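You operate a simulated robot arm through the tools that you are given. There is no shell and no other tool.

You run a simulated two-armed robot. Do the job below in one go: nothing can be reset, and whatever is moved stays where it is left.

TASK
Stack the black slab marked "LOT 57" from the top of the yellow table on top of the black slab that says "LOT 52". Then count the white cans on the top of the dark table, then put as many of the filters from the top of the dark table on the top of the narrow trolley. Then stack the carton that says "Fittings" from the top of the dark table on top of the carton that says "End caps". Then fetch the grey roller from the top of the dark table and stand it on the bottom shelf of the wide trolley. Then take the yellow brush and leave it in the green bin. Then put one of the blue coils from the top of the wide trolley on the bottom shelf of the wide trolley. Then open the talc box lid. The order counts. Set down upright: grey roller.

Only the result counts: the job must be done as asked and must still hold three seconds after the hand-in. Knocking over, shifting, dropping, spilling or breaking anything else fails it. A push-on lid holds only when it is set on centred and level and pressed home; a screw cap is set on level and turned clockwise until tight.

THE ROBOT
Two 7-joint arms with two-finger parallel grippers on one trunk, on a base that moves. Base frame: it is fixed to the floor where the robot stands at the start and does not move with it; the origin is under the middle of the robot, x ahead of it, y to its left, z up; the surface under the hand at the start is at about z = 0.8. Readings come in m, rad, newtons and seconds.
The left shoulder is at the start at [0.02, 0.138, 1.15], the right one opposite. With the tool pointing down near the work surface each hand reaches from about 0.1 to 0.5 m from the robot's upright axis, wherever it stands, measured 20 degrees to its own side. Places, roughly: black slab [0.75, 0.25, 0.75]; blue coil (6x6x5 cm) [-4.6, -2.9, 0.8]; blue coil (7x6x5 cm) [-3.9, -2.4, 0.8]; bottom shelf of the wide trolley [-4.3, -2.7, 0.3]; carton [-2.5, -3, 0.75]; filter (6x6x16 cm) [-2.1, -3.2, 0.8]; green bin [-3, -4.75, 0.5]; grey roller (5x5x9 cm) [-3, -3, 0.8]; talc box lid [-6.8, -0.8, 1.1]; top of the narrow trolley [-1.1, -5, 0.8]; white can [-3, -3, 0.75]; yellow brush (3x3x9 cm) [-3.1, -3.4, 0.8]. Payload 1.57 kg a hand.
The TCP of each hand is the grasp point between the finger pads, 0.03 m short of the fingertips. In the tool frame z runs along the fingers and y along their closing line. Largest opening 0.08 m; finger width 0.017, thickness 0.012; the body of the gripper, 0.04 by 0.082 m, starts 0.08 m behind the TCP.
Orientation is that of the tool frame in the base frame, as a unit quaternion [w, x, y, z]. With the fingers straight down and closing along the base's y, the tool's x points along the base's -x, its y along +y and its z along -z.

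THE INTERFACE
- The arms move only by the tool move_arm. It takes "left_rows", "right_rows" or both (then of equal length, played together; a hand with none holds still); each is one flat list of numbers, 7 for each row, row after row: the shift along the tool's x, y, z in units of 400 mm (1.0 is 400 mm), then the turn, a rotation vector about the tool's x, y, z in units of 90 degrees (1.0 is 90 degrees), then the finger opening in m, from 0 to 0.08. In form: [tx, ty, tz, wx, wy, wz, hand, tx, ty, tz, wx, wy, wz, hand, ...]. A call has 1 to 20 rows; each row is the pose to reach, as a shift and turn from the pose commanded when the call began, along the tool's axes at that moment. A call with a number of a shift or a turn outside -1 to 1 is refused whole. Rows are played at 5 a second. More than 0.05 m and 0.15 rad between two rows, or a gripper value outside its range, and nothing of the call is played. A pose out of reach is approached as far as the arm can. The call stops where the force on the tool passes 40 N (or 10 N more than at its start, if that is more) or the arm is blocked; 0.2 s more then pass. Each finger travels about 0.045 m/s and halts on what it meets, pressing with about 26 N; the grip force reading is that of the motor and also rises with nothing between the fingers. The clock runs only during rows and for 0.2 s after the last one: add rows that repeat a pose to give the fingers time. It gives the time, the measured TCP pose, the force on the tool (base axes), the opening and the grip force at its end, in the units of the frame above (readings bear some noise), with the torque about the TCP (base axes, N m) and any sound that the robot's microphone picked up.
- Cameras (640 x 400 px; columns grow to the right, rows downward): "scene" is now at [0.1904, 0.021, 1.05]; the picture's right is [0.24, -0.97, 0.00], its down [-0.38, -0.10, -0.92] and it looks along [0.89, 0.22, -0.40] (base axes); focal length 214 px, centre (320, 200). "left" rides on the left gripper at [0.072, 0.007, -0.122] in its tool frame; the picture's right is [-0.09, 1.00, 0.00], its down [-0.84, -0.08, -0.54] and it looks along [-0.54, -0.05, 0.84] (tool axes); focal length 238 px, centre (320, 200). "right" rides on the right gripper at [0.072, -0.007, -0.122] in its tool frame; the picture's right is [0.09, 1.00, 0.00], its down [-0.84, 0.08, -0.54] and it looks along [-0.54, 0.05, 0.84] (tool axes); focal length 238 px, centre (320, 200). There is no depth. A picture from a camera that has moved, and an enlarged one, comes with that camera's place and axes in the base frame and with its lens.
- capture(camera): a new picture of that camera. The clock stands still meanwhile.
- lift_body(by): slides the trunk up (or, below 0, down) by that many m; the arms and the scene camera ride with it, the base frame stays. It gives what a move gives, with no picture.
- steer(legs): drives the robot by 1 to 6 legs, each [ahead, left, turn to the left] in m, m and rad, along the robot's own axes; the way and the turn of a leg run together, so that a leg with both is an arc; at most 1.5 m and 3.142 rad a leg. The arms and the cameras ride along, it lands a little off, and it stops where it bumps. It gives what a move gives.
- turn_head(pan, tilt): turns the head with the scene camera to pan (to the left, within 1.047 rad either way) and tilt (down, from -0.506 to 1.204), counted from straight ahead of the robot. It gives what a move gives.
- inspect(camera, box): a new picture of the part [left, top, right, bottom] of that camera's present view, enlarged. The clock stands still meanwhile.
- finish_job(): hands the job in; it is judged then, once.

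Nothing tells you exact positions but the pictures and the camera data. Unless the task says otherwise, let go and move clear before handing in.

The tools are called by a JSON object that holds its "fn" and its "kwargs". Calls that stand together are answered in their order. move_arm: Moves the arms, as the interface text tells. Its arguments: {"type":"object","properties":{"left_rows":{"type":"array"},"right_rows":{"type":"array"}},"required":[]} The other tools are called the same way: lift_body (by) moves the trunk up or down; steer (legs) drives the base; turn_head (pan, tilt) turns the head that bears the scene camera; capture (camera) takes a picture; inspect (camera, box) takes an enlarged picture of a part of a camera's view; finish_job () hands the job in.

At the start:

```text
clock: 0.0
left_ee_pos: [0.3027, 0.2735, 1.0023]
left_tool_rot: [-0.03, -0.002, 1.0, 0.008]
left_wrist_force: [-1.0, -0.2, 0.7]
left_moment: [0.01, 0.0, 0.02]
left_finger_gap: 0.08
left_grasp_force: 0.0
right_ee_pos: [0.3948, -0.0693, 1.0337]
right_tool_rot: [-0.005, -0.001, 1.0, 0.001]
right_wrist_force: [0.0, -0.4, -0.5]
right_moment: [-0.03, 0.02, 0.0]
right_finger_gap: 0.0799
right_grasp_force: 0.1
trunk travel left (down, up): [-0.525, 0.715]
robot x, y, heading: [0.0035, 0.0006, -0.0]
head pan, tilt (commanded): [0.244, 0.407]
```

scene: 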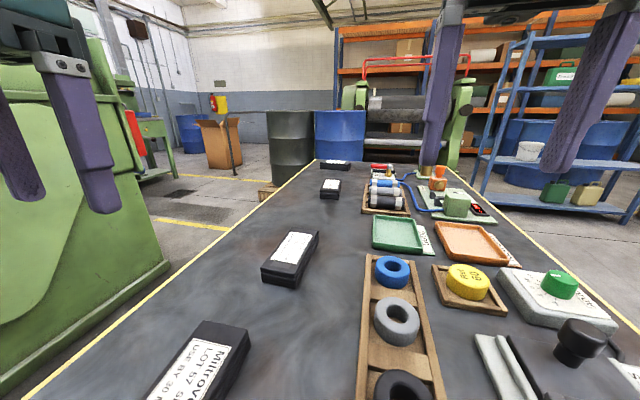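
right: 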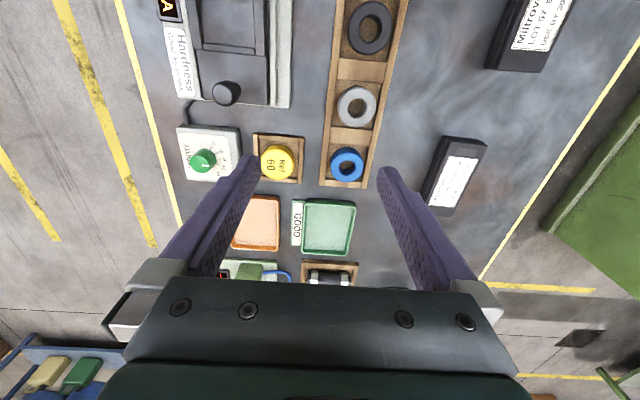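
left: 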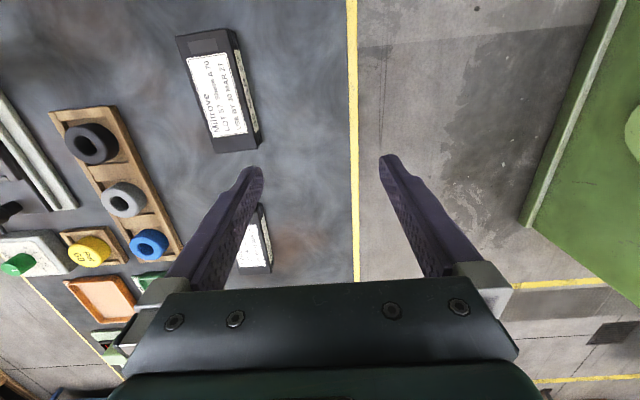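

I see a dark-topped work table in front of me with several black slabs on its left side; the nearest one appears to read "LOT 57". I'll enlarge views to read the slab labels before doing anything.

{"fn": "inspect", "kwargs": {"camera": "scene", "box": [120, 220, 340, 400]}}

{"fn": "inspect", "kwargs": {"camera": "scene", "box": [290, 150, 370, 210]}}

{"fn": "inspect", "kwargs": {"camera": "left", "box": [150, 0, 360, 160]}}

{"fn": "inspect", "kwargs": {"camera": "right", "box": [400, 0, 600, 220]}}

```text
2.22 times, centred on (230, 310) of scene
camera zoom: at [0.1904, 0.021, 1.05], right [0.24, -0.97, 0.0], down [-0.38, -0.1, -0.92], along [0.89, 0.22, -0.4], focal length 477 px, centre (520, -44)
```

zoom: 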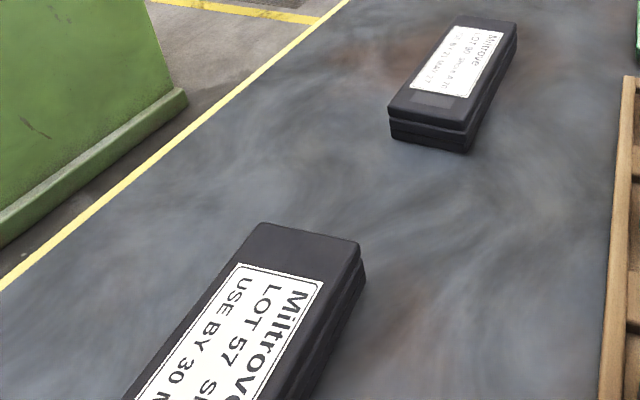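

```text
6.67 times, centred on (330, 180) of scene
camera zoom: at [0.1904, 0.021, 1.05], right [0.24, -0.97, 0.0], down [-0.38, -0.1, -0.92], along [0.89, 0.22, -0.4], focal length 1430 px, centre (253, 333)
```

zoom: 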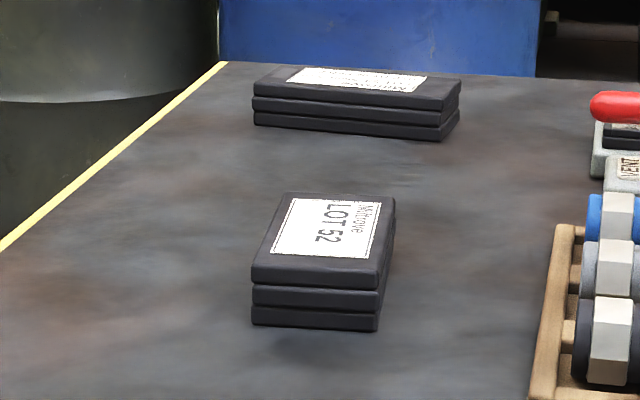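

```text
2.50 times, centred on (255, 80) of left
camera zoom: at [0.2378, 0.2783, 1.1288], right [0.09, 1.0, 0.01], down [0.87, -0.08, 0.49], along [0.49, -0.04, -0.87], focal length 596 px, centre (482, 500)
```

zoom: 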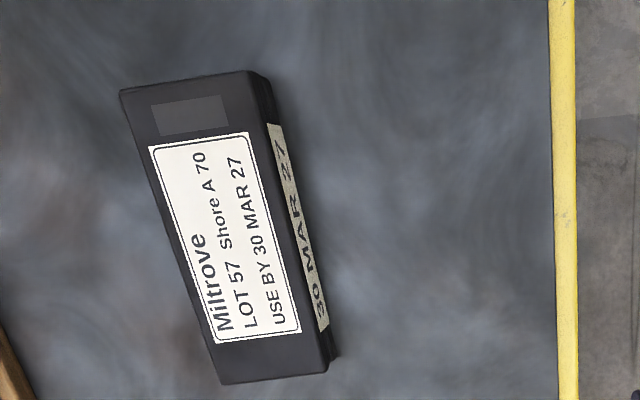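

```text
1.82 times, centred on (500, 110) of right
camera zoom: at [0.3243, -0.0779, 1.1565], right [-0.09, 1.0, 0.0], down [0.84, 0.08, 0.53], along [0.53, 0.05, -0.85], focal length 433 px, centre (-7, 364)
```

zoom: 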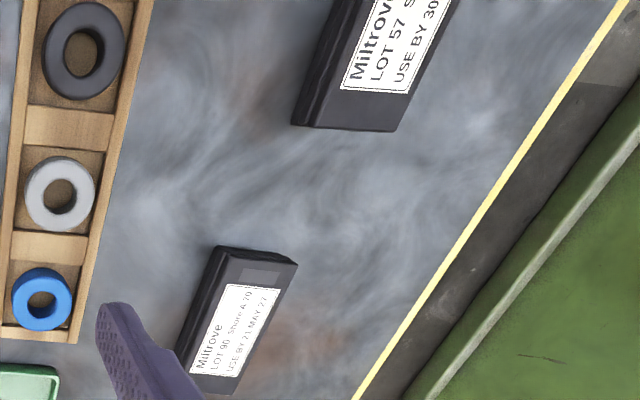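

The nearest slab is LOT 57 at about (0.26, 0.16, top 0.83), then LOT 90, then LOT 52 at about (0.77, 0.13), and one farther slab. I'll look around with the head to see the table's edges and floor space before moving.

{"fn": "turn_head", "kwargs": {"pan": 0.0, "tilt": 1.2}}

{"fn": "capture", "kwargs": {"camera": "scene"}}

{"fn": "turn_head", "kwargs": {"pan": 1.04, "tilt": 0.5}}

{"fn": "capture", "kwargs": {"camera": "scene"}}

{"fn": "turn_head", "kwargs": {"pan": -1.04, "tilt": 0.5}}

{"fn": "capture", "kwargs": {"camera": "scene"}}

```text
clock: 1.1
left_ee_pos: [0.3021, 0.2744, 1.0028]
left_tool_rot: [-0.032, -0.002, 0.999, 0.007]
left_wrist_force: [0.7, 0.5, 0.3]
left_moment: [0.01, -0.04, 0.01]
left_finger_gap: 0.0798
left_grasp_force: 0.1
right_ee_pos: [0.3965, -0.0705, 1.0328]
right_tool_rot: [-0.006, 0.0, 1.0, -0.002]
right_wrist_force: [-0.1, -1.0, -0.2]
right_moment: [0.02, -0.03, -0.03]
right_finger_gap: 0.0802
right_grasp_force: 0.0
trunk travel left (down, up): [-0.525, 0.715]
robot x, y, heading: [0.0036, 0.0005, -0.001]
head pan, tilt (commanded): [0.0, 1.201]
```

```text
taken
camera scene: at [0.1565, -0.0013, 0.9877], right [0.0, -1.0, 0.0], down [-0.93, 0.0, -0.36], along [0.36, 0.0, -0.93], focal length 214 px, centre (320, 200)
```

scene: 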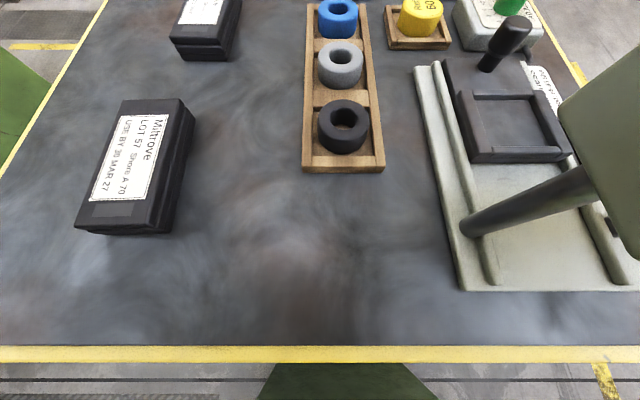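

```text
clock: 2.4
left_ee_pos: [0.3041, 0.2758, 1.0035]
left_tool_rot: [-0.032, -0.002, 0.999, 0.008]
left_wrist_force: [0.4, -0.4, -1.0]
left_moment: [0.0, -0.05, -0.01]
left_finger_gap: 0.0799
left_grasp_force: 0.0
right_ee_pos: [0.3979, -0.0697, 1.0342]
right_tool_rot: [-0.005, -0.001, 1.0, 0.0]
right_wrist_force: [-0.4, 0.7, -0.2]
right_moment: [0.04, -0.03, 0.0]
right_finger_gap: 0.08
right_grasp_force: 0.1
trunk travel left (down, up): [-0.525, 0.715]
robot x, y, heading: [-0.0004, 0.0009, 0.001]
head pan, tilt (commanded): [1.04, 0.499]
```

```text
taken
camera scene: at [0.1499, 0.0765, 1.041], right [0.85, -0.53, 0.0], down [-0.26, -0.42, -0.87], along [0.46, 0.74, -0.49], focal length 214 px, centre (320, 200)
```

scene: 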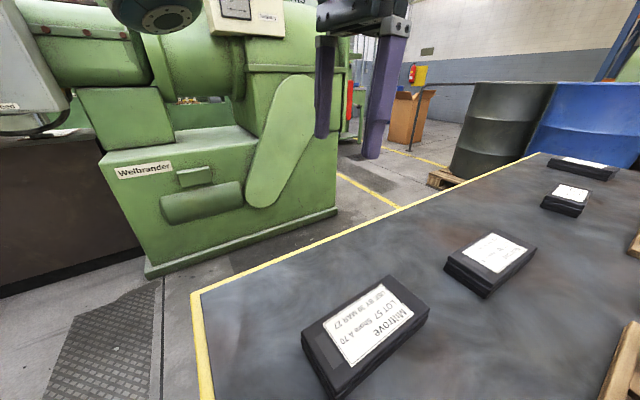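

```text
clock: 4.4
left_ee_pos: [0.3027, 0.274, 1.003]
left_tool_rot: [-0.032, -0.001, 0.999, 0.008]
left_wrist_force: [-0.5, -0.2, -0.7]
left_moment: [0.0, 0.01, 0.0]
left_finger_gap: 0.0798
left_grasp_force: 0.0
right_ee_pos: [0.3949, -0.0697, 1.0326]
right_tool_rot: [-0.005, 0.0, 1.0, 0.0]
right_wrist_force: [0.1, -0.4, -0.1]
right_moment: [0.02, 0.02, 0.0]
right_finger_gap: 0.0798
right_grasp_force: 0.1
trunk travel left (down, up): [-0.525, 0.715]
robot x, y, heading: [-0.0002, -0.0005, -0.001]
head pan, tilt (commanded): [-1.04, 0.499]
```

```text
taken
camera scene: at [0.1466, -0.0797, 1.0414], right [-0.86, -0.51, 0.0], down [-0.24, 0.41, -0.88], along [0.44, -0.76, -0.48], focal length 214 px, centre (320, 200)
```

scene: 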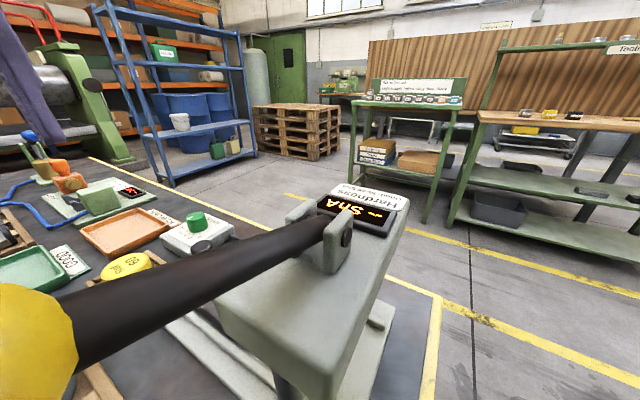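

The table spans roughly x from 0.1, y −0.32…0.31, with a free aisle on its left before the green machine. I'll square up the left hand above LOT 57 at about (0.26, 0.16) and look from there.

{"fn": "move_arm", "kwargs": {"left_rows": [0.036, -0.095, 0.001, 0.003, -0.013, 0.001, 0.08, 0.072, -0.19, 0.002, 0.006, -0.026, 0.0015, 0.08, 0.1085, -0.2845, 0.0025, 0.0095, -0.0395, 0.0025, 0.08, 0.1085, -0.2845, 0.0025, 0.0095, -0.0395, 0.0025, 0.08]}}

{"fn": "capture", "kwargs": {"camera": "left"}}

{"fn": "turn_head", "kwargs": {"pan": 0.5, "tilt": 0.9}}

{"fn": "capture", "kwargs": {"camera": "scene"}}

```text
clock: 5.4
left_ee_pos: [0.2596, 0.1616, 0.991]
left_tool_rot: [-0.035, -0.029, 0.999, 0.004]
left_wrist_force: [0.2, 0.5, -0.6]
left_moment: [0.03, 0.03, 0.0]
left_finger_gap: 0.08
left_grasp_force: 0.1
right_ee_pos: [0.3947, -0.0707, 1.0329]
right_tool_rot: [-0.006, 0.001, 1.0, 0.0]
right_wrist_force: [-0.2, -0.4, 0.0]
right_moment: [-0.05, 0.01, 0.02]
right_finger_gap: 0.0799
right_grasp_force: 0.1
trunk travel left (down, up): [-0.525, 0.715]
robot x, y, heading: [0.0013, -0.001, -0.0]
head pan, tilt (commanded): [-1.04, 0.499]
```

```text
taken
camera left: at [0.1961, 0.1642, 1.1176], right [0.04, 1.0, 0.0], down [0.88, -0.03, 0.48], along [0.48, -0.01, -0.88], focal length 238 px, centre (320, 200)
```

left: 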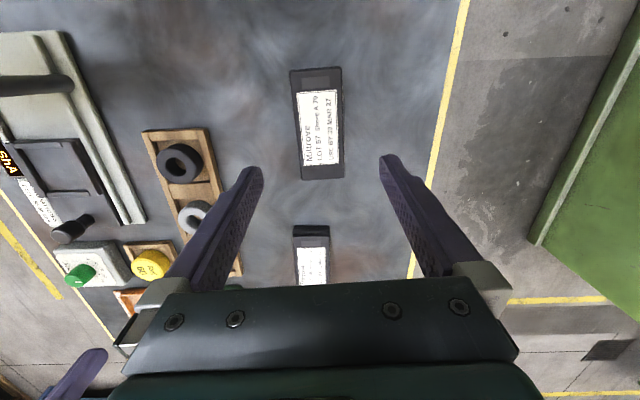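

```text
clock: 7.0
left_ee_pos: [0.2577, 0.1617, 0.9905]
left_tool_rot: [-0.034, -0.022, 0.999, 0.006]
left_wrist_force: [0.2, 0.7, 0.2]
left_moment: [0.02, 0.0, -0.01]
left_finger_gap: 0.0799
left_grasp_force: 0.1
right_ee_pos: [0.3947, -0.07, 1.0334]
right_tool_rot: [-0.005, 0.0, 1.0, -0.001]
right_wrist_force: [-0.1, 0.6, 0.1]
right_moment: [-0.03, 0.03, 0.01]
right_finger_gap: 0.0802
right_grasp_force: 0.2
trunk travel left (down, up): [-0.525, 0.715]
robot x, y, heading: [0.0003, 0.0018, 0.002]
head pan, tilt (commanded): [0.499, 0.901]
```

```text
taken
camera scene: at [0.1669, 0.0348, 1.0076], right [0.48, -0.88, 0.0], down [-0.69, -0.37, -0.62], along [0.55, 0.3, -0.78], focal length 214 px, centre (320, 200)
```

scene: 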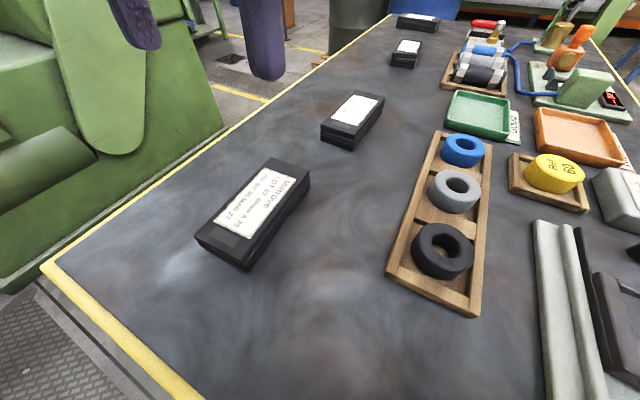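

The left hand is above LOT 57; the slab's centre works out at (0.259, 0.163), turned about 1.5°. I'll zoom in on it to get its thickness and the table height.

{"fn": "inspect", "kwargs": {"camera": "scene", "box": [180, 140, 330, 280]}}

{"fn": "inspect", "kwargs": {"camera": "scene", "box": [370, 0, 450, 80]}}

```text
2.86 times, centred on (255, 210) of scene
camera zoom: at [0.1669, 0.0348, 1.0076], right [0.48, -0.88, 0.0], down [-0.69, -0.37, -0.62], along [0.55, 0.3, -0.78], focal length 613 px, centre (506, 171)
```

zoom: 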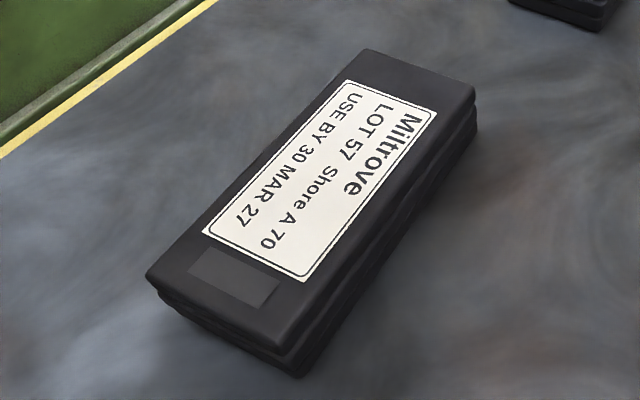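

```text
5.00 times, centred on (410, 40) of scene
camera zoom: at [0.1669, 0.0348, 1.0076], right [0.48, -0.88, 0.0], down [-0.69, -0.37, -0.62], along [0.55, 0.3, -0.78], focal length 1072 px, centre (-130, 1000)
```

zoom: 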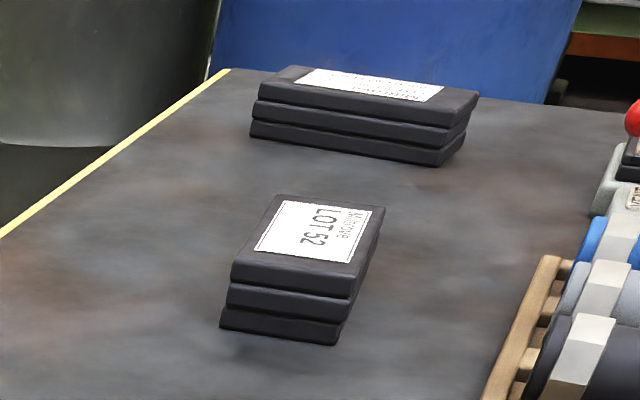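

The table surface is at about z = 0.80 and the slab about 3 cm thick. I'll check its side closely to confirm it is a single piece.

{"fn": "inspect", "kwargs": {"camera": "left", "box": [275, 55, 365, 195]}}

{"fn": "inspect", "kwargs": {"camera": "right", "box": [470, 0, 600, 80]}}

```text
2.86 times, centred on (320, 125) of left
camera zoom: at [0.1948, 0.1638, 1.1172], right [0.05, 1.0, 0.01], down [0.87, -0.05, 0.48], along [0.48, -0.02, -0.88], focal length 681 px, centre (320, 414)
```

zoom: 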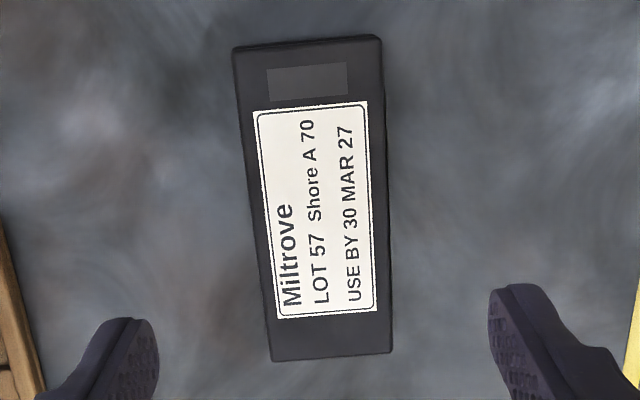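

```text
4.92 times, centred on (535, 40) of right
camera zoom: at [0.3244, -0.0779, 1.1562], right [-0.09, 1.0, 0.0], down [0.84, 0.08, 0.53], along [0.53, 0.05, -0.85], focal length 1173 px, centre (-738, 988)
```

zoom: 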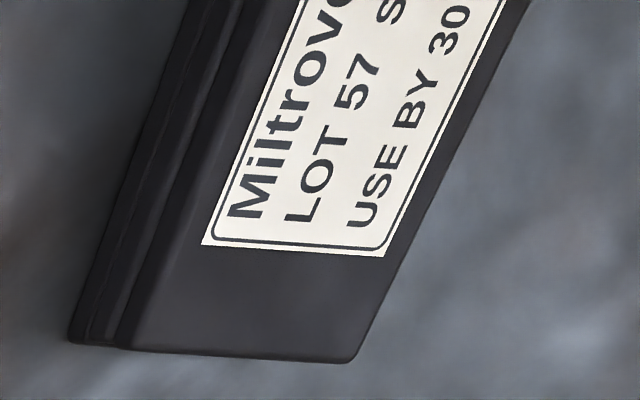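

The slab is one piece with a groove round it. I'll descend halfway first to see if the hand squares itself up lower down.

{"fn": "move_arm", "kwargs": {"left_rows": [0, 0.002, 0.1, 0, 0, -0.008, 0.08, 0, 0.003, 0.2, 0, 0, -0.0167, 0.08, 0, 0.003, 0.25, 0, 0, -0.0167, 0.08, 0, 0.003, 0.25, 0, 0, -0.0167, 0.08, 0, 0.003, 0.25, 0, 0, -0.0167, 0.08]}}

{"fn": "capture", "kwargs": {"camera": "left"}}

```text
clock: 8.2
left_ee_pos: [0.2595, 0.1614, 0.9031]
left_tool_rot: [0.001, -0.013, 1.0, -0.001]
left_wrist_force: [0.1, 0.5, 0.5]
left_moment: [0.02, 0.04, -0.01]
left_finger_gap: 0.0801
left_grasp_force: 0.1
right_ee_pos: [0.3957, -0.0694, 1.0336]
right_tool_rot: [-0.005, 0.001, 1.0, 0.0]
right_wrist_force: [0.1, 0.6, 0.3]
right_moment: [0.02, 0.02, 0.03]
right_finger_gap: 0.0802
right_grasp_force: 0.2
trunk travel left (down, up): [-0.525, 0.715]
robot x, y, heading: [0.0015, -0.0025, -0.003]
head pan, tilt (commanded): [0.499, 0.901]
```

```text
taken
camera left: at [0.1873, 0.1658, 1.025], right [0.07, 1.0, 0.0], down [0.84, -0.06, 0.54], along [0.54, -0.04, -0.84], focal length 238 px, centre (320, 200)
```

left: 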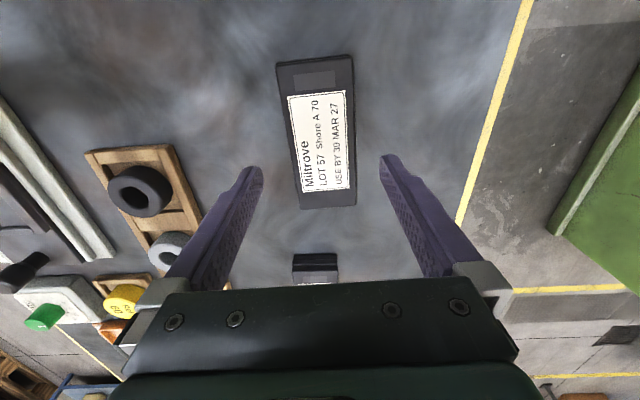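

The hand is now square and centred over LOT 57 within a few millimetres. I'll go down to grip height and close the fingers.

{"fn": "move_arm", "kwargs": {"left_rows": [0, 0.004, 0.08, 0, 0, 0, 0.08, 0, 0.004, 0.1625, 0, 0, 0, 0.08, 0, 0.004, 0.1625, 0, 0, 0, 0.08, 0, 0.004, 0.1625, 0, 0, 0, 0.03, 0, 0.004, 0.1625, 0, 0, 0, 0.03, 0, 0.004, 0.1625, 0, 0, 0, 0.03, 0, 0.004, 0.1625, 0, 0, 0, 0.03, 0, 0.004, 0.1625, 0, 0, 0, 0.03]}}

```text
clock: 10.0
left_ee_pos: [0.2614, 0.1632, 0.8382]
left_tool_rot: [0.0, -0.013, 1.0, 0.001]
left_wrist_force: [0.5, 0.2, 0.4]
left_moment: [-0.04, -0.02, -0.01]
left_finger_gap: 0.0578
left_grasp_force: 25.9
right_ee_pos: [0.3956, -0.071, 1.0331]
right_tool_rot: [-0.004, 0.001, 1.0, 0.001]
right_wrist_force: [-1.1, -0.3, -0.2]
right_moment: [-0.02, 0.0, -0.01]
right_finger_gap: 0.0799
right_grasp_force: 0.0
trunk travel left (down, up): [-0.525, 0.715]
robot x, y, heading: [0.0041, 0.0028, 0.001]
head pan, tilt (commanded): [0.499, 0.901]
```

LOT 57 is gripped at 58 mm width with firm force. I'll lift it a little with the arm and then raise the trunk.

{"fn": "move_arm", "kwargs": {"left_rows": [0, 0, -0.08, 0, 0, 0, 0.03, 0, 0, -0.16, 0, 0, 0, 0.03, 0, 0, -0.16, 0, 0, 0, 0.03]}}

{"fn": "lift_body", "kwargs": {"by": 0.15}}

{"fn": "capture", "kwargs": {"camera": "left"}}

{"fn": "capture", "kwargs": {"camera": "scene"}}

```text
clock: 10.8
left_ee_pos: [0.2601, 0.162, 0.9029]
left_tool_rot: [0.0, -0.013, 1.0, 0.0]
left_wrist_force: [-1.2, -0.2, -2.5]
left_moment: [0.0, 0.01, -0.01]
left_finger_gap: 0.0574
left_grasp_force: 26.4
right_ee_pos: [0.3956, -0.0693, 1.0326]
right_tool_rot: [-0.004, -0.001, 1.0, 0.0]
right_wrist_force: [-0.2, 0.4, -0.3]
right_moment: [0.02, -0.02, 0.04]
right_finger_gap: 0.0801
right_grasp_force: 0.1
trunk travel left (down, up): [-0.525, 0.715]
robot x, y, heading: [-0.0, -0.0007, 0.002]
head pan, tilt (commanded): [0.499, 0.901]
```

```text
clock: 12.6
left_ee_pos: [0.261, 0.161, 1.0522]
left_tool_rot: [0.0, -0.013, 1.0, 0.0]
left_wrist_force: [-0.4, -0.6, -2.4]
left_moment: [-0.02, -0.01, 0.0]
left_finger_gap: 0.0574
left_grasp_force: 25.8
right_ee_pos: [0.3947, -0.0711, 1.1839]
right_tool_rot: [-0.005, 0.0, 1.0, -0.001]
right_wrist_force: [-0.6, -1.3, 0.1]
right_moment: [0.03, 0.02, 0.02]
right_finger_gap: 0.08
right_grasp_force: 0.1
trunk travel left (down, up): [-0.675, 0.565]
robot x, y, heading: [0.0013, -0.0025, -0.0]
head pan, tilt (commanded): [0.499, 0.901]
```

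```text
taken
camera left: at [0.1882, 0.1656, 1.1736], right [0.07, 1.0, 0.0], down [0.84, -0.06, 0.54], along [0.54, -0.04, -0.84], focal length 238 px, centre (320, 200)
```

left: 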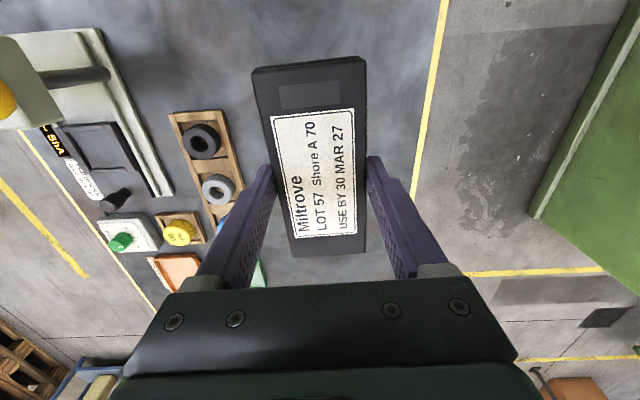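

```text
taken
camera scene: at [0.1667, 0.0348, 1.1575], right [0.48, -0.88, 0.0], down [-0.69, -0.38, -0.62], along [0.55, 0.3, -0.78], focal length 214 px, centre (320, 200)
```

scene: 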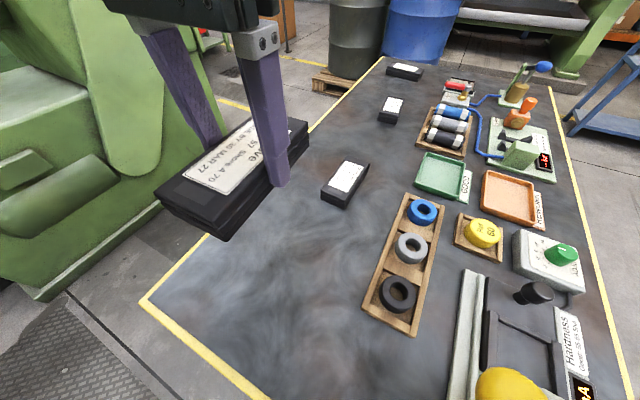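

LOT 57 is held securely. Now I'll back off and drive around to the left side of the table, checking my place before turning in.

{"fn": "steer", "kwargs": {"legs": [[-0.3, 0, 0], [0, 0.75, 0], [0.9, 0, 0]]}}

{"fn": "turn_head", "kwargs": {"pan": -0.9, "tilt": 0.7}}

{"fn": "capture", "kwargs": {"camera": "scene"}}

```text
clock: 22.6
left_ee_pos: [0.8595, 0.9078, 1.0521]
left_tool_rot: [0.0, -0.009, 1.0, 0.0]
left_wrist_force: [-0.8, 0.8, -2.7]
left_moment: [-0.03, 0.02, 0.0]
left_finger_gap: 0.0577
left_grasp_force: 26.2
right_ee_pos: [0.9919, 0.6739, 1.1834]
right_tool_rot: [-0.005, 0.003, 1.0, 0.0]
right_wrist_force: [0.8, 0.7, 0.5]
right_moment: [0.0, -0.03, 0.02]
right_finger_gap: 0.08
right_grasp_force: 0.2
trunk travel left (down, up): [-0.675, 0.565]
robot x, y, heading: [0.601, 0.7485, -0.007]
head pan, tilt (commanded): [0.499, 0.901]
```

```text
clock: 24.1
left_ee_pos: [0.8597, 0.9069, 1.0513]
left_tool_rot: [0.001, -0.01, 1.0, 0.0]
left_wrist_force: [-0.1, 0.3, -3.7]
left_moment: [0.01, -0.01, 0.0]
left_finger_gap: 0.0574
left_grasp_force: 25.8
right_ee_pos: [0.9927, 0.6742, 1.1829]
right_tool_rot: [-0.006, 0.003, 1.0, -0.001]
right_wrist_force: [0.2, 0.7, -0.2]
right_moment: [0.02, -0.04, 0.01]
right_finger_gap: 0.0801
right_grasp_force: 0.0
trunk travel left (down, up): [-0.675, 0.565]
robot x, y, heading: [0.5988, 0.7459, -0.01]
head pan, tilt (commanded): [-0.901, 0.7]
```

```text
taken
camera scene: at [0.7504, 0.6787, 1.1737], right [-0.79, -0.62, 0.0], down [-0.4, 0.51, -0.76], along [0.47, -0.6, -0.64], focal length 214 px, centre (320, 200)
```

scene: 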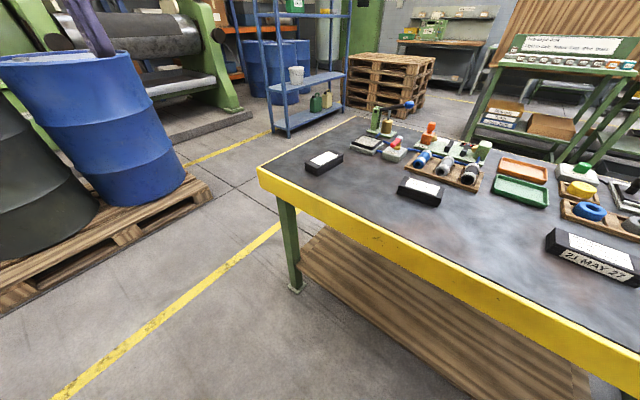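

I'm at (0.60, 0.75) on the left side, with LOT 52 visible on the table. I'll turn right to face the table and come close.

{"fn": "steer", "kwargs": {"legs": [[0, 0, -1.561]]}}

{"fn": "steer", "kwargs": {"legs": [[0.24, 0, 0]]}}

{"fn": "turn_head", "kwargs": {"pan": 0.3, "tilt": 0.9}}

{"fn": "capture", "kwargs": {"camera": "scene"}}

{"fn": "capture", "kwargs": {"camera": "left"}}

```text
clock: 28.4
left_ee_pos: [0.7514, 0.4823, 1.0512]
left_tool_rot: [0.0, 0.706, 0.708, 0.0]
left_wrist_force: [-0.1, -0.3, -2.6]
left_moment: [0.0, 0.01, 0.01]
left_finger_gap: 0.0576
left_grasp_force: 26.0
right_ee_pos: [0.5172, 0.3547, 1.1823]
right_tool_rot: [-0.003, 0.715, 0.699, 0.004]
right_wrist_force: [0.6, 0.0, -0.8]
right_moment: [0.01, -0.01, -0.01]
right_finger_gap: 0.0803
right_grasp_force: 0.0
trunk travel left (down, up): [-0.675, 0.565]
robot x, y, heading: [0.5977, 0.7487, -1.596]
head pan, tilt (commanded): [-0.901, 0.7]
```

```text
clock: 30.2
left_ee_pos: [0.7475, 0.2446, 1.0516]
left_tool_rot: [0.0, 0.707, 0.707, 0.0]
left_wrist_force: [-0.1, -0.3, -3.0]
left_moment: [-0.02, 0.0, -0.01]
left_finger_gap: 0.0575
left_grasp_force: 26.0
right_ee_pos: [0.5122, 0.1166, 1.1837]
right_tool_rot: [-0.004, 0.715, 0.699, 0.004]
right_wrist_force: [-0.7, -0.1, 0.7]
right_moment: [-0.05, -0.02, 0.02]
right_finger_gap: 0.0801
right_grasp_force: 0.0
trunk travel left (down, up): [-0.675, 0.565]
robot x, y, heading: [0.5927, 0.5064, -1.596]
head pan, tilt (commanded): [-0.901, 0.7]
```

```text
clock: 31.6
left_ee_pos: [0.7473, 0.2442, 1.0528]
left_tool_rot: [0.0, 0.707, 0.708, 0.0]
left_wrist_force: [-0.4, 0.4, -3.0]
left_moment: [0.03, 0.01, -0.03]
left_finger_gap: 0.0576
left_grasp_force: 26.1
right_ee_pos: [0.5119, 0.1151, 1.1838]
right_tool_rot: [-0.005, 0.716, 0.699, 0.004]
right_wrist_force: [-0.2, 0.3, 0.0]
right_moment: [-0.01, 0.0, -0.01]
right_finger_gap: 0.0799
right_grasp_force: 0.2
trunk travel left (down, up): [-0.675, 0.565]
robot x, y, heading: [0.5954, 0.5072, -1.59]
head pan, tilt (commanded): [0.3, 0.901]
```

```text
taken
camera scene: at [0.6105, 0.3353, 1.1575], right [-0.96, -0.27, 0.0], down [-0.21, 0.75, -0.62], along [0.17, -0.6, -0.78], focal length 214 px, centre (320, 200)
```

scene: 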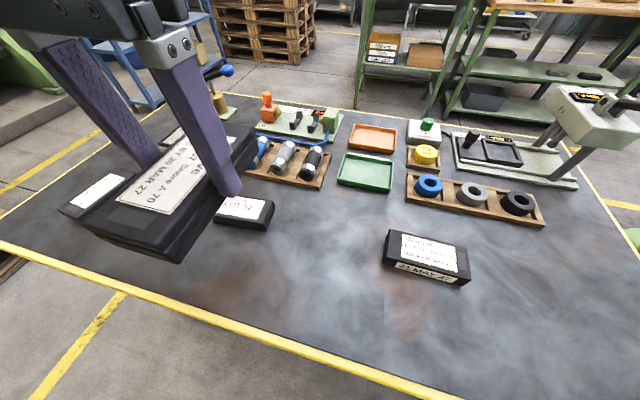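

```text
taken
camera left: at [0.7525, 0.3159, 1.1735], right [1.0, -0.09, 0.0], down [-0.08, -0.84, 0.54], along [-0.05, -0.54, -0.84], focal length 238 px, centre (320, 200)
```

left: 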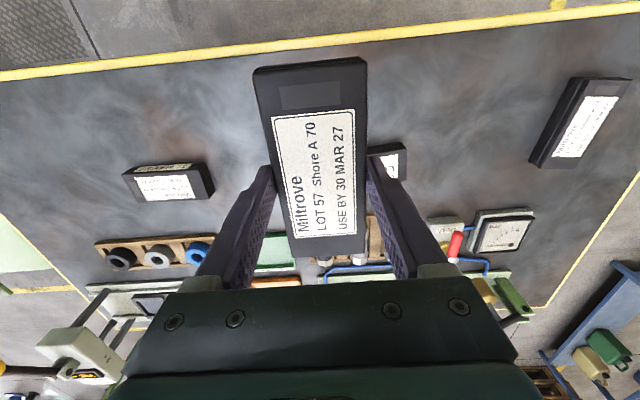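

LOT 52 is partly hidden behind the held slab in the scene view. I'll check it with the right-hand camera and a zoom.

{"fn": "capture", "kwargs": {"camera": "right"}}

{"fn": "inspect", "kwargs": {"camera": "left", "box": [330, 110, 450, 210]}}

```text
taken
camera right: at [0.5066, 0.1856, 1.3059], right [1.0, 0.07, 0.0], down [0.06, -0.84, 0.53], along [0.04, -0.53, -0.85], focal length 238 px, centre (320, 200)
```

right: 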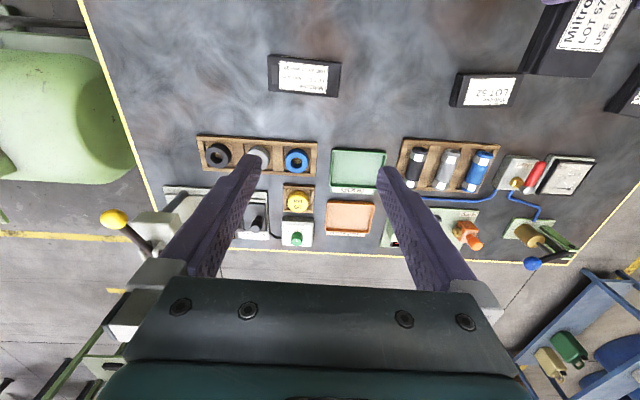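

```text
4.00 times, centred on (390, 160) of left
camera zoom: at [0.7525, 0.3159, 1.1735], right [1.0, -0.09, 0.0], down [-0.08, -0.84, 0.54], along [-0.05, -0.54, -0.84], focal length 953 px, centre (40, 360)
```

zoom: 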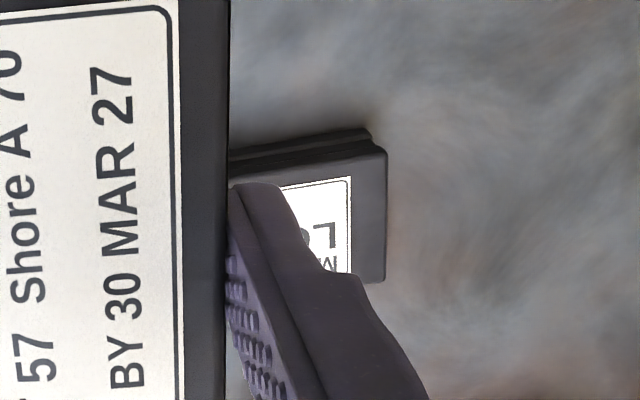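

{"fn": "inspect", "kwargs": {"camera": "right", "box": [430, 55, 542, 125]}}

{"fn": "inspect", "kwargs": {"camera": "scene", "box": [190, 160, 300, 250]}}

```text
5.71 times, centred on (486, 90) of right
camera zoom: at [0.5066, 0.1856, 1.3059], right [1.0, 0.07, 0.0], down [0.06, -0.84, 0.53], along [0.04, -0.53, -0.85], focal length 1362 px, centre (-629, 829)
```

zoom: 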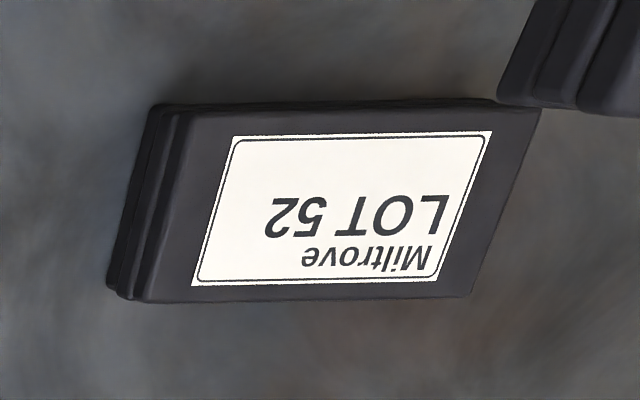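

```text
4.44 times, centred on (245, 205) of scene
camera zoom: at [0.6105, 0.3353, 1.1575], right [-0.96, -0.27, 0.0], down [-0.21, 0.75, -0.62], along [0.17, -0.6, -0.78], focal length 953 px, centre (653, 178)
```

zoom: 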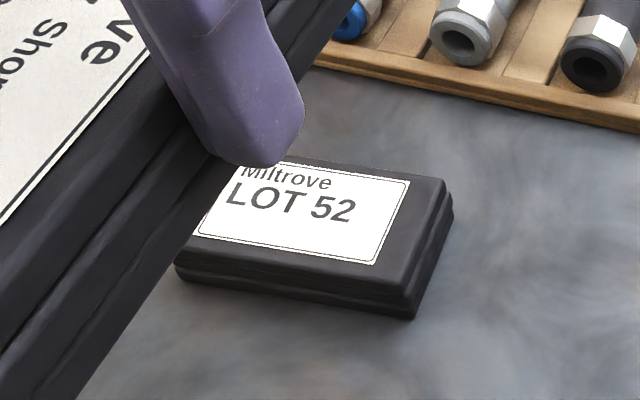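

LOT 52's top is at z ≈ 0.828, centred at (0.820, 0.143), about 11.1 × 5.7 cm with its long side turned 5° from x. I'll bring LOT 57 above it while turning the wrist to align the two.

{"fn": "move_arm", "kwargs": {"left_rows": [-0.025, 0.018, 0, 0, 0, 0.09, 0.03, -0.05, 0.036, 0, 0, 0, 0.18, 0.03, -0.075, 0.055, 0, 0, 0, 0.27, 0.03, -0.1, 0.073, 0, 0, 0, 0.36, 0.03, -0.125, 0.091, 0, 0, 0, 0.45, 0.03, -0.15, 0.11, 0, 0, 0, 0.54, 0.03, -0.175, 0.128, 0, 0, 0, 0.63, 0.03, -0.2, 0.146, 0, 0, 0, 0.72, 0.03, -0.225, 0.164, 0, 0, 0, 0.81, 0.03, -0.2525, 0.185, 0, 0, 0, 0.9, 0.03, -0.2525, 0.185, 0, 0, 0, 0.944, 0.03, -0.2525, 0.185, 0, 0, 0, 0.944, 0.03]}}

{"fn": "capture", "kwargs": {"camera": "scene"}}

```text
clock: 34.2
left_ee_pos: [0.8208, 0.1434, 1.052]
left_tool_rot: [0.0, 0.999, 0.044, 0.0]
left_wrist_force: [-0.8, -1.0, -2.6]
left_moment: [0.01, 0.0, -0.03]
left_finger_gap: 0.0576
left_grasp_force: 26.0
right_ee_pos: [0.5113, 0.116, 1.1831]
right_tool_rot: [-0.004, 0.716, 0.698, 0.003]
right_wrist_force: [0.3, -0.8, 0.3]
right_moment: [0.01, -0.01, 0.03]
right_finger_gap: 0.0801
right_grasp_force: 0.1
trunk travel left (down, up): [-0.675, 0.565]
robot x, y, heading: [0.5927, 0.5099, -1.598]
head pan, tilt (commanded): [0.3, 0.901]
```

```text
taken
camera scene: at [0.6105, 0.3353, 1.1575], right [-0.96, -0.27, 0.0], down [-0.21, 0.75, -0.62], along [0.17, -0.6, -0.78], focal length 214 px, centre (320, 200)
```

scene: 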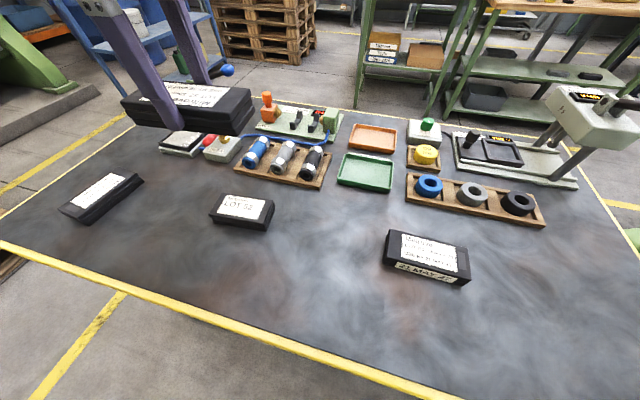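

The wrist turned fine and LOT 52 is now unobstructed. I'll zoom for a precise position before lowering.

{"fn": "inspect", "kwargs": {"camera": "scene", "box": [195, 180, 290, 240]}}

{"fn": "inspect", "kwargs": {"camera": "scene", "box": [50, 150, 160, 230]}}

{"fn": "capture", "kwargs": {"camera": "left"}}

```text
6.67 times, centred on (242, 210) of scene
camera zoom: at [0.6105, 0.3353, 1.1575], right [-0.96, -0.27, 0.0], down [-0.21, 0.75, -0.62], along [0.17, -0.6, -0.78], focal length 1430 px, centre (837, 133)
```

zoom: 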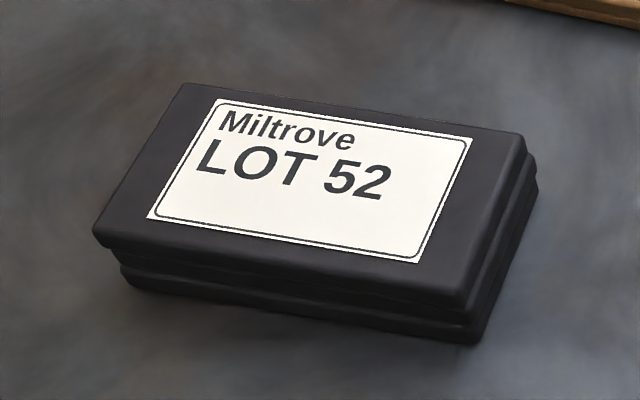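

```text
5.00 times, centred on (105, 190) of scene
camera zoom: at [0.6105, 0.3353, 1.1575], right [-0.96, -0.27, 0.0], down [-0.21, 0.75, -0.62], along [0.17, -0.6, -0.78], focal length 1072 px, centre (1395, 250)
```

zoom: 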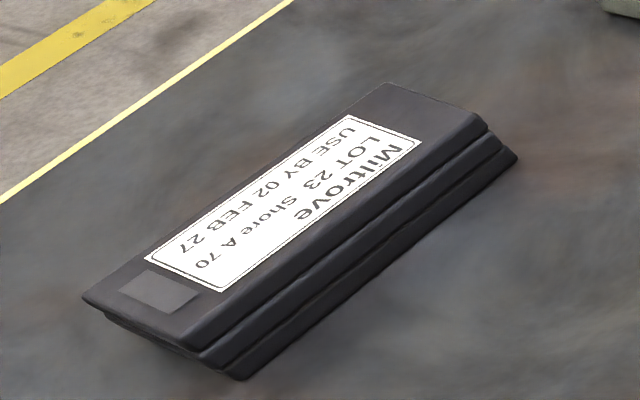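

```text
taken
camera left: at [0.8922, 0.143, 1.173], right [0.0, -1.0, 0.0], down [-0.84, 0.0, 0.54], along [-0.54, 0.0, -0.84], focal length 238 px, centre (320, 200)
```

left: 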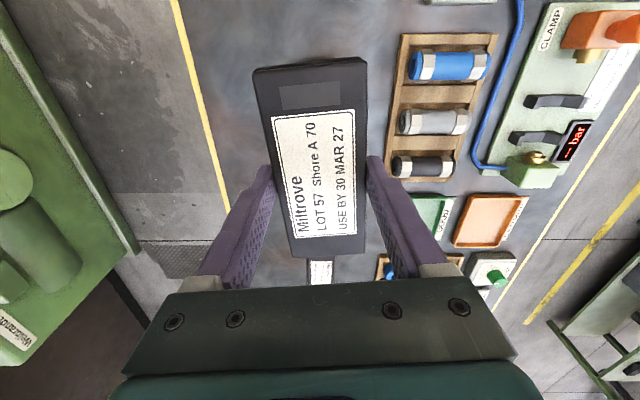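

LOT 52 is confirmed at about (0.821, 0.142), aligned with the held slab. I'll lower the trunk to bring LOT 57 just above it.

{"fn": "lift_body", "kwargs": {"by": -0.15}}

{"fn": "move_arm", "kwargs": {"left_rows": [0, 0.003, 0.025, 0, 0, 0, 0.03, 0, 0.003, 0.05, 0, 0, 0, 0.03, 0, 0.003, 0.07, 0, 0, 0, 0.03, 0, 0.003, 0.07, 0, 0, 0, 0.03]}}

{"fn": "inspect", "kwargs": {"camera": "scene", "box": [150, 120, 320, 250]}}

```text
clock: 35.9
left_ee_pos: [0.8219, 0.1434, 0.902]
left_tool_rot: [0.0, 0.999, 0.044, 0.0]
left_wrist_force: [-0.7, -0.7, -2.3]
left_moment: [-0.02, 0.03, -0.04]
left_finger_gap: 0.0574
left_grasp_force: 26.0
right_ee_pos: [0.5114, 0.1159, 1.0333]
right_tool_rot: [-0.003, 0.716, 0.699, 0.004]
right_wrist_force: [-0.3, 0.2, 0.1]
right_moment: [0.01, -0.01, -0.02]
right_finger_gap: 0.08
right_grasp_force: 0.0
trunk travel left (down, up): [-0.525, 0.715]
robot x, y, heading: [0.5961, 0.509, -1.593]
head pan, tilt (commanded): [0.3, 0.901]
```

```text
clock: 36.9
left_ee_pos: [0.8209, 0.1432, 0.8726]
left_tool_rot: [0.0, 0.999, 0.045, 0.0]
left_wrist_force: [0.1, -0.3, -2.9]
left_moment: [0.01, 0.02, -0.01]
left_finger_gap: 0.0577
left_grasp_force: 26.4
right_ee_pos: [0.5118, 0.1158, 1.0325]
right_tool_rot: [-0.003, 0.716, 0.698, 0.004]
right_wrist_force: [0.0, 0.2, -0.1]
right_moment: [-0.02, -0.01, 0.02]
right_finger_gap: 0.0799
right_grasp_force: 0.1
trunk travel left (down, up): [-0.525, 0.715]
robot x, y, heading: [0.5918, 0.512, -1.595]
head pan, tilt (commanded): [0.3, 0.901]
```

```text
3.08 times, centred on (235, 185) of scene
camera zoom: at [0.6105, 0.3353, 1.0075], right [-0.96, -0.27, 0.0], down [-0.21, 0.75, -0.62], along [0.17, -0.6, -0.78], focal length 660 px, centre (582, 246)
```

zoom: 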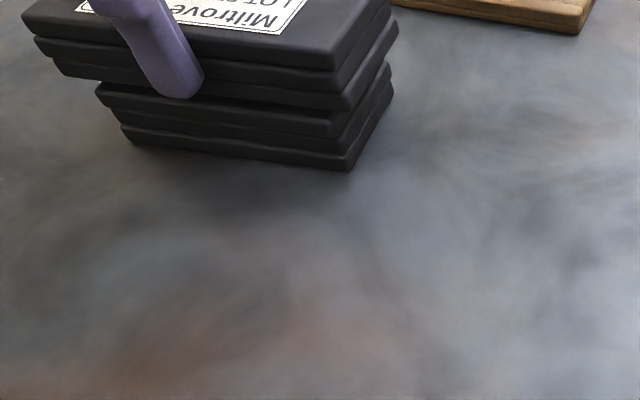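

The slabs are aligned with a small gap left. I'll go down in 2 mm steps to touch.

{"fn": "move_arm", "kwargs": {"left_rows": [0, 0, 0.005, 0, 0, 0, 0.03, 0, 0, 0.01, 0, 0, 0, 0.03, 0, 0, 0.015, 0, 0, 0, 0.03, 0, 0, 0.015, 0, 0, 0, 0.03]}}

{"fn": "inspect", "kwargs": {"camera": "scene", "box": [150, 120, 320, 250]}}

```text
clock: 37.9
left_ee_pos: [0.8198, 0.1437, 0.868]
left_tool_rot: [0.0, 0.999, 0.045, -0.001]
left_wrist_force: [-1.8, 4.5, 10.0]
left_moment: [0.3, 0.13, -0.02]
left_finger_gap: 0.0577
left_grasp_force: 26.0
right_ee_pos: [0.5113, 0.1159, 1.0326]
right_tool_rot: [-0.004, 0.714, 0.7, 0.004]
right_wrist_force: [-0.1, 0.4, 0.6]
right_moment: [0.02, -0.01, -0.03]
right_finger_gap: 0.0799
right_grasp_force: 0.1
trunk travel left (down, up): [-0.525, 0.715]
robot x, y, heading: [0.5927, 0.5076, -1.595]
head pan, tilt (commanded): [0.3, 0.901]
```

```text
3.08 times, centred on (235, 185) of scene
camera zoom: at [0.6107, 0.3355, 1.0077], right [-0.96, -0.27, 0.0], down [-0.21, 0.75, -0.62], along [0.17, -0.6, -0.78], focal length 660 px, centre (582, 246)
```

zoom: 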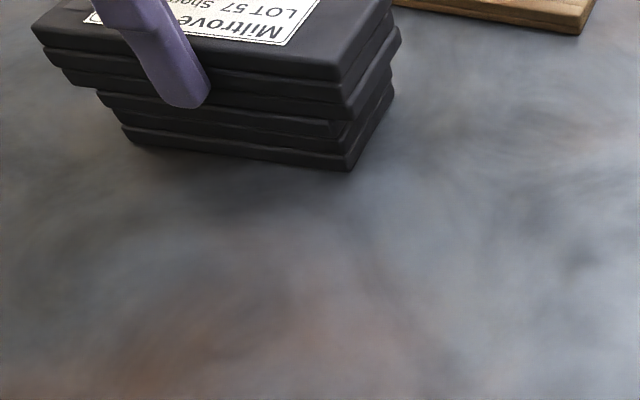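

Contact felt; LOT 57 is resting on LOT 52. I'll ease off a hair, open, and rise.

{"fn": "move_arm", "kwargs": {"left_rows": [0, 0, -0.003, 0, 0, 0, 0.03, 0, 0, -0.003, 0, 0, 0, 0.08, 0, 0, -0.003, 0, 0, 0, 0.08, 0, 0, -0.003, 0, 0, 0, 0.08, 0, 0, -0.003, 0, 0, 0, 0.08, 0, 0, -0.1, 0, 0, 0, 0.08, 0, 0, -0.2, 0, 0, 0, 0.08, 0, 0, -0.2, 0, 0, 0, 0.08]}}

{"fn": "inspect", "kwargs": {"camera": "scene", "box": [150, 120, 320, 250]}}

```text
clock: 39.7
left_ee_pos: [0.82, 0.1413, 0.9498]
left_tool_rot: [0.0, 0.999, 0.045, 0.0]
left_wrist_force: [-0.3, -0.8, 0.5]
left_moment: [0.0, -0.01, 0.01]
left_finger_gap: 0.08
left_grasp_force: 0.0
right_ee_pos: [0.5125, 0.116, 1.0327]
right_tool_rot: [-0.004, 0.716, 0.699, 0.004]
right_wrist_force: [0.9, 0.9, 0.1]
right_moment: [0.0, 0.02, -0.01]
right_finger_gap: 0.0799
right_grasp_force: 0.0
trunk travel left (down, up): [-0.525, 0.715]
robot x, y, heading: [0.5928, 0.5105, -1.592]
head pan, tilt (commanded): [0.3, 0.901]
```

```text
3.08 times, centred on (235, 185) of scene
camera zoom: at [0.6106, 0.3352, 1.0075], right [-0.96, -0.27, 0.0], down [-0.21, 0.75, -0.62], along [0.17, -0.6, -0.78], focal length 660 px, centre (582, 246)
```

zoom: 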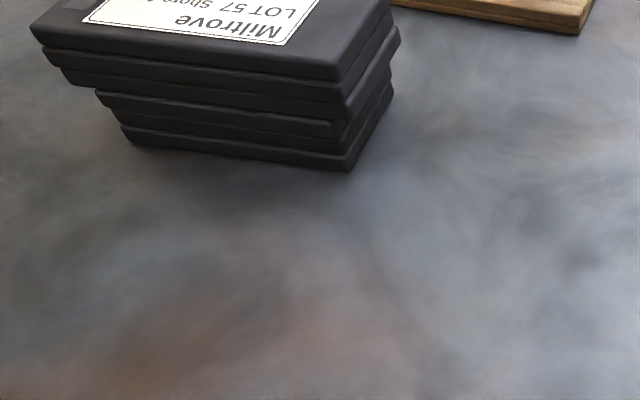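

LOT 57 sits flush on LOT 52. I'll raise the trunk, turn the wrist back, and then look over the route to the dark table.

{"fn": "lift_body", "kwargs": {"by": 0.15}}

{"fn": "move_arm", "kwargs": {"left_rows": [-0.016, -0.027, 0, 0, 0, -0.09, 0.08, -0.032, -0.054, 0, 0, 0, -0.18, 0.08, -0.048, -0.081, 0, 0, 0, -0.27, 0.08, -0.064, -0.108, 0, 0, 0, -0.36, 0.08, -0.08, -0.135, 0, 0, 0, -0.45, 0.08, -0.096, -0.162, 0, 0, 0, -0.54, 0.08, -0.112, -0.19, 0, 0, 0, -0.63, 0.08, -0.128, -0.217, 0, 0, 0, -0.72, 0.08, -0.144, -0.244, 0, 0, 0, -0.81, 0.08, -0.1585, -0.2725, 0, 0, 0, -0.9, 0.08, -0.1585, -0.2725, 0, 0, 0, -0.944, 0.08]}}

{"fn": "steer", "kwargs": {"legs": [[-0.25, 0, 0]]}}

{"fn": "turn_head", "kwargs": {"pan": -0.9, "tilt": 0.35}}

{"fn": "capture", "kwargs": {"camera": "scene"}}

{"fn": "turn_head", "kwargs": {"pan": -0.2, "tilt": 0.35}}

{"fn": "capture", "kwargs": {"camera": "scene"}}

```text
clock: 41.5
left_ee_pos: [0.8199, 0.1423, 1.0976]
left_tool_rot: [0.0, 0.999, 0.044, 0.0]
left_wrist_force: [0.5, 0.4, 0.1]
left_moment: [-0.05, 0.0, 0.0]
left_finger_gap: 0.0801
left_grasp_force: 0.1
right_ee_pos: [0.5117, 0.1156, 1.1833]
right_tool_rot: [-0.004, 0.716, 0.698, 0.003]
right_wrist_force: [-0.6, 0.4, -0.7]
right_moment: [-0.02, 0.0, -0.02]
right_finger_gap: 0.0798
right_grasp_force: 0.1
trunk travel left (down, up): [-0.675, 0.565]
robot x, y, heading: [0.5933, 0.5099, -1.592]
head pan, tilt (commanded): [0.3, 0.901]
```

```text
clock: 43.9
left_ee_pos: [0.7479, 0.2457, 1.099]
left_tool_rot: [0.0, 0.706, 0.708, -0.001]
left_wrist_force: [0.3, -0.5, 0.2]
left_moment: [-0.04, 0.0, 0.02]
left_finger_gap: 0.0801
left_grasp_force: 0.0
right_ee_pos: [0.5113, 0.1155, 1.1838]
right_tool_rot: [-0.003, 0.716, 0.698, 0.004]
right_wrist_force: [-0.4, 0.1, -0.2]
right_moment: [0.01, -0.02, -0.01]
right_finger_gap: 0.0802
right_grasp_force: 0.1
trunk travel left (down, up): [-0.675, 0.565]
robot x, y, heading: [0.5907, 0.5069, -1.587]
head pan, tilt (commanded): [0.3, 0.901]
```

```text
clock: 45.7
left_ee_pos: [0.7534, 0.4937, 1.0984]
left_tool_rot: [-0.001, 0.706, 0.708, 0.001]
left_wrist_force: [0.5, 0.3, 0.6]
left_moment: [0.01, -0.06, 0.01]
left_finger_gap: 0.0799
left_grasp_force: 0.0
right_ee_pos: [0.5178, 0.3659, 1.1823]
right_tool_rot: [-0.003, 0.716, 0.698, 0.003]
right_wrist_force: [0.4, 0.0, -0.6]
right_moment: [0.01, -0.03, 0.01]
right_finger_gap: 0.0802
right_grasp_force: 0.0
trunk travel left (down, up): [-0.675, 0.565]
robot x, y, heading: [0.5992, 0.7626, -1.593]
head pan, tilt (commanded): [0.3, 0.901]
```

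```text
clock: 47.1
left_ee_pos: [0.7541, 0.495, 1.0977]
left_tool_rot: [0.0, 0.706, 0.708, -0.001]
left_wrist_force: [-0.3, -0.7, 0.5]
left_moment: [0.0, -0.02, -0.01]
left_finger_gap: 0.0801
left_grasp_force: 0.1
right_ee_pos: [0.5181, 0.3656, 1.1813]
right_tool_rot: [-0.004, 0.715, 0.699, 0.004]
right_wrist_force: [-0.2, 0.4, -0.3]
right_moment: [0.02, 0.0, 0.03]
right_finger_gap: 0.0799
right_grasp_force: 0.1
trunk travel left (down, up): [-0.675, 0.565]
robot x, y, heading: [0.6, 0.7606, -1.592]
head pan, tilt (commanded): [-0.901, 0.351]
```

```text
taken
camera scene: at [0.5219, 0.6015, 1.2051], right [-0.6, 0.8, 0.0], down [0.27, 0.21, -0.94], along [-0.75, -0.57, -0.34], focal length 214 px, centre (320, 200)
```

scene: 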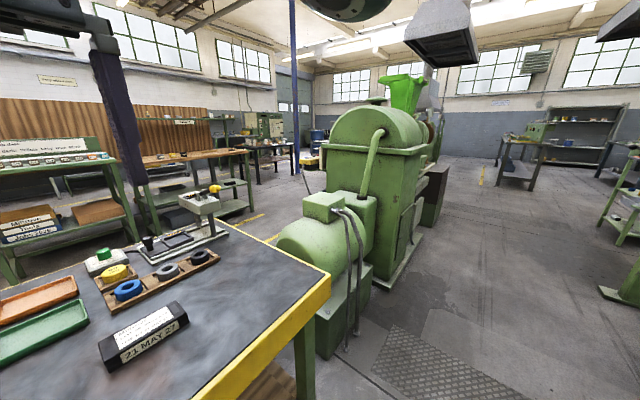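

```text
clock: 48.2
left_ee_pos: [0.7553, 0.4947, 1.0979]
left_tool_rot: [0.0, 0.707, 0.707, -0.001]
left_wrist_force: [1.1, -0.3, 0.0]
left_moment: [-0.01, -0.01, 0.0]
left_finger_gap: 0.0798
left_grasp_force: 0.1
right_ee_pos: [0.5173, 0.366, 1.1835]
right_tool_rot: [-0.004, 0.716, 0.699, 0.005]
right_wrist_force: [0.4, -0.1, -0.5]
right_moment: [0.01, -0.02, 0.0]
right_finger_gap: 0.0799
right_grasp_force: 0.2
trunk travel left (down, up): [-0.675, 0.565]
robot x, y, heading: [0.6011, 0.7616, -1.594]
head pan, tilt (commanded): [-0.201, 0.351]
```

```text
taken
camera scene: at [0.5753, 0.5669, 1.2051], right [-0.97, 0.22, 0.0], down [0.08, 0.34, -0.94], along [-0.21, -0.92, -0.34], focal length 214 px, centre (320, 200)
```

scene: 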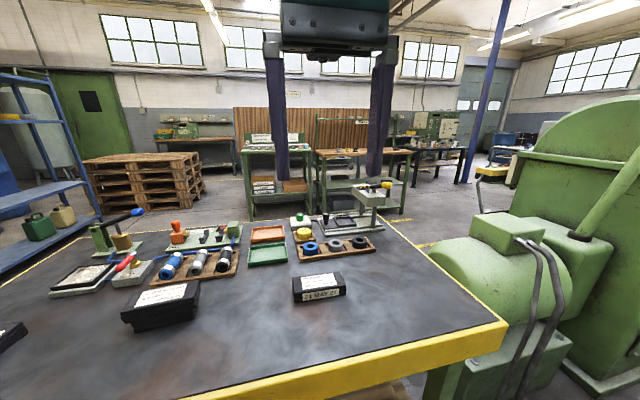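

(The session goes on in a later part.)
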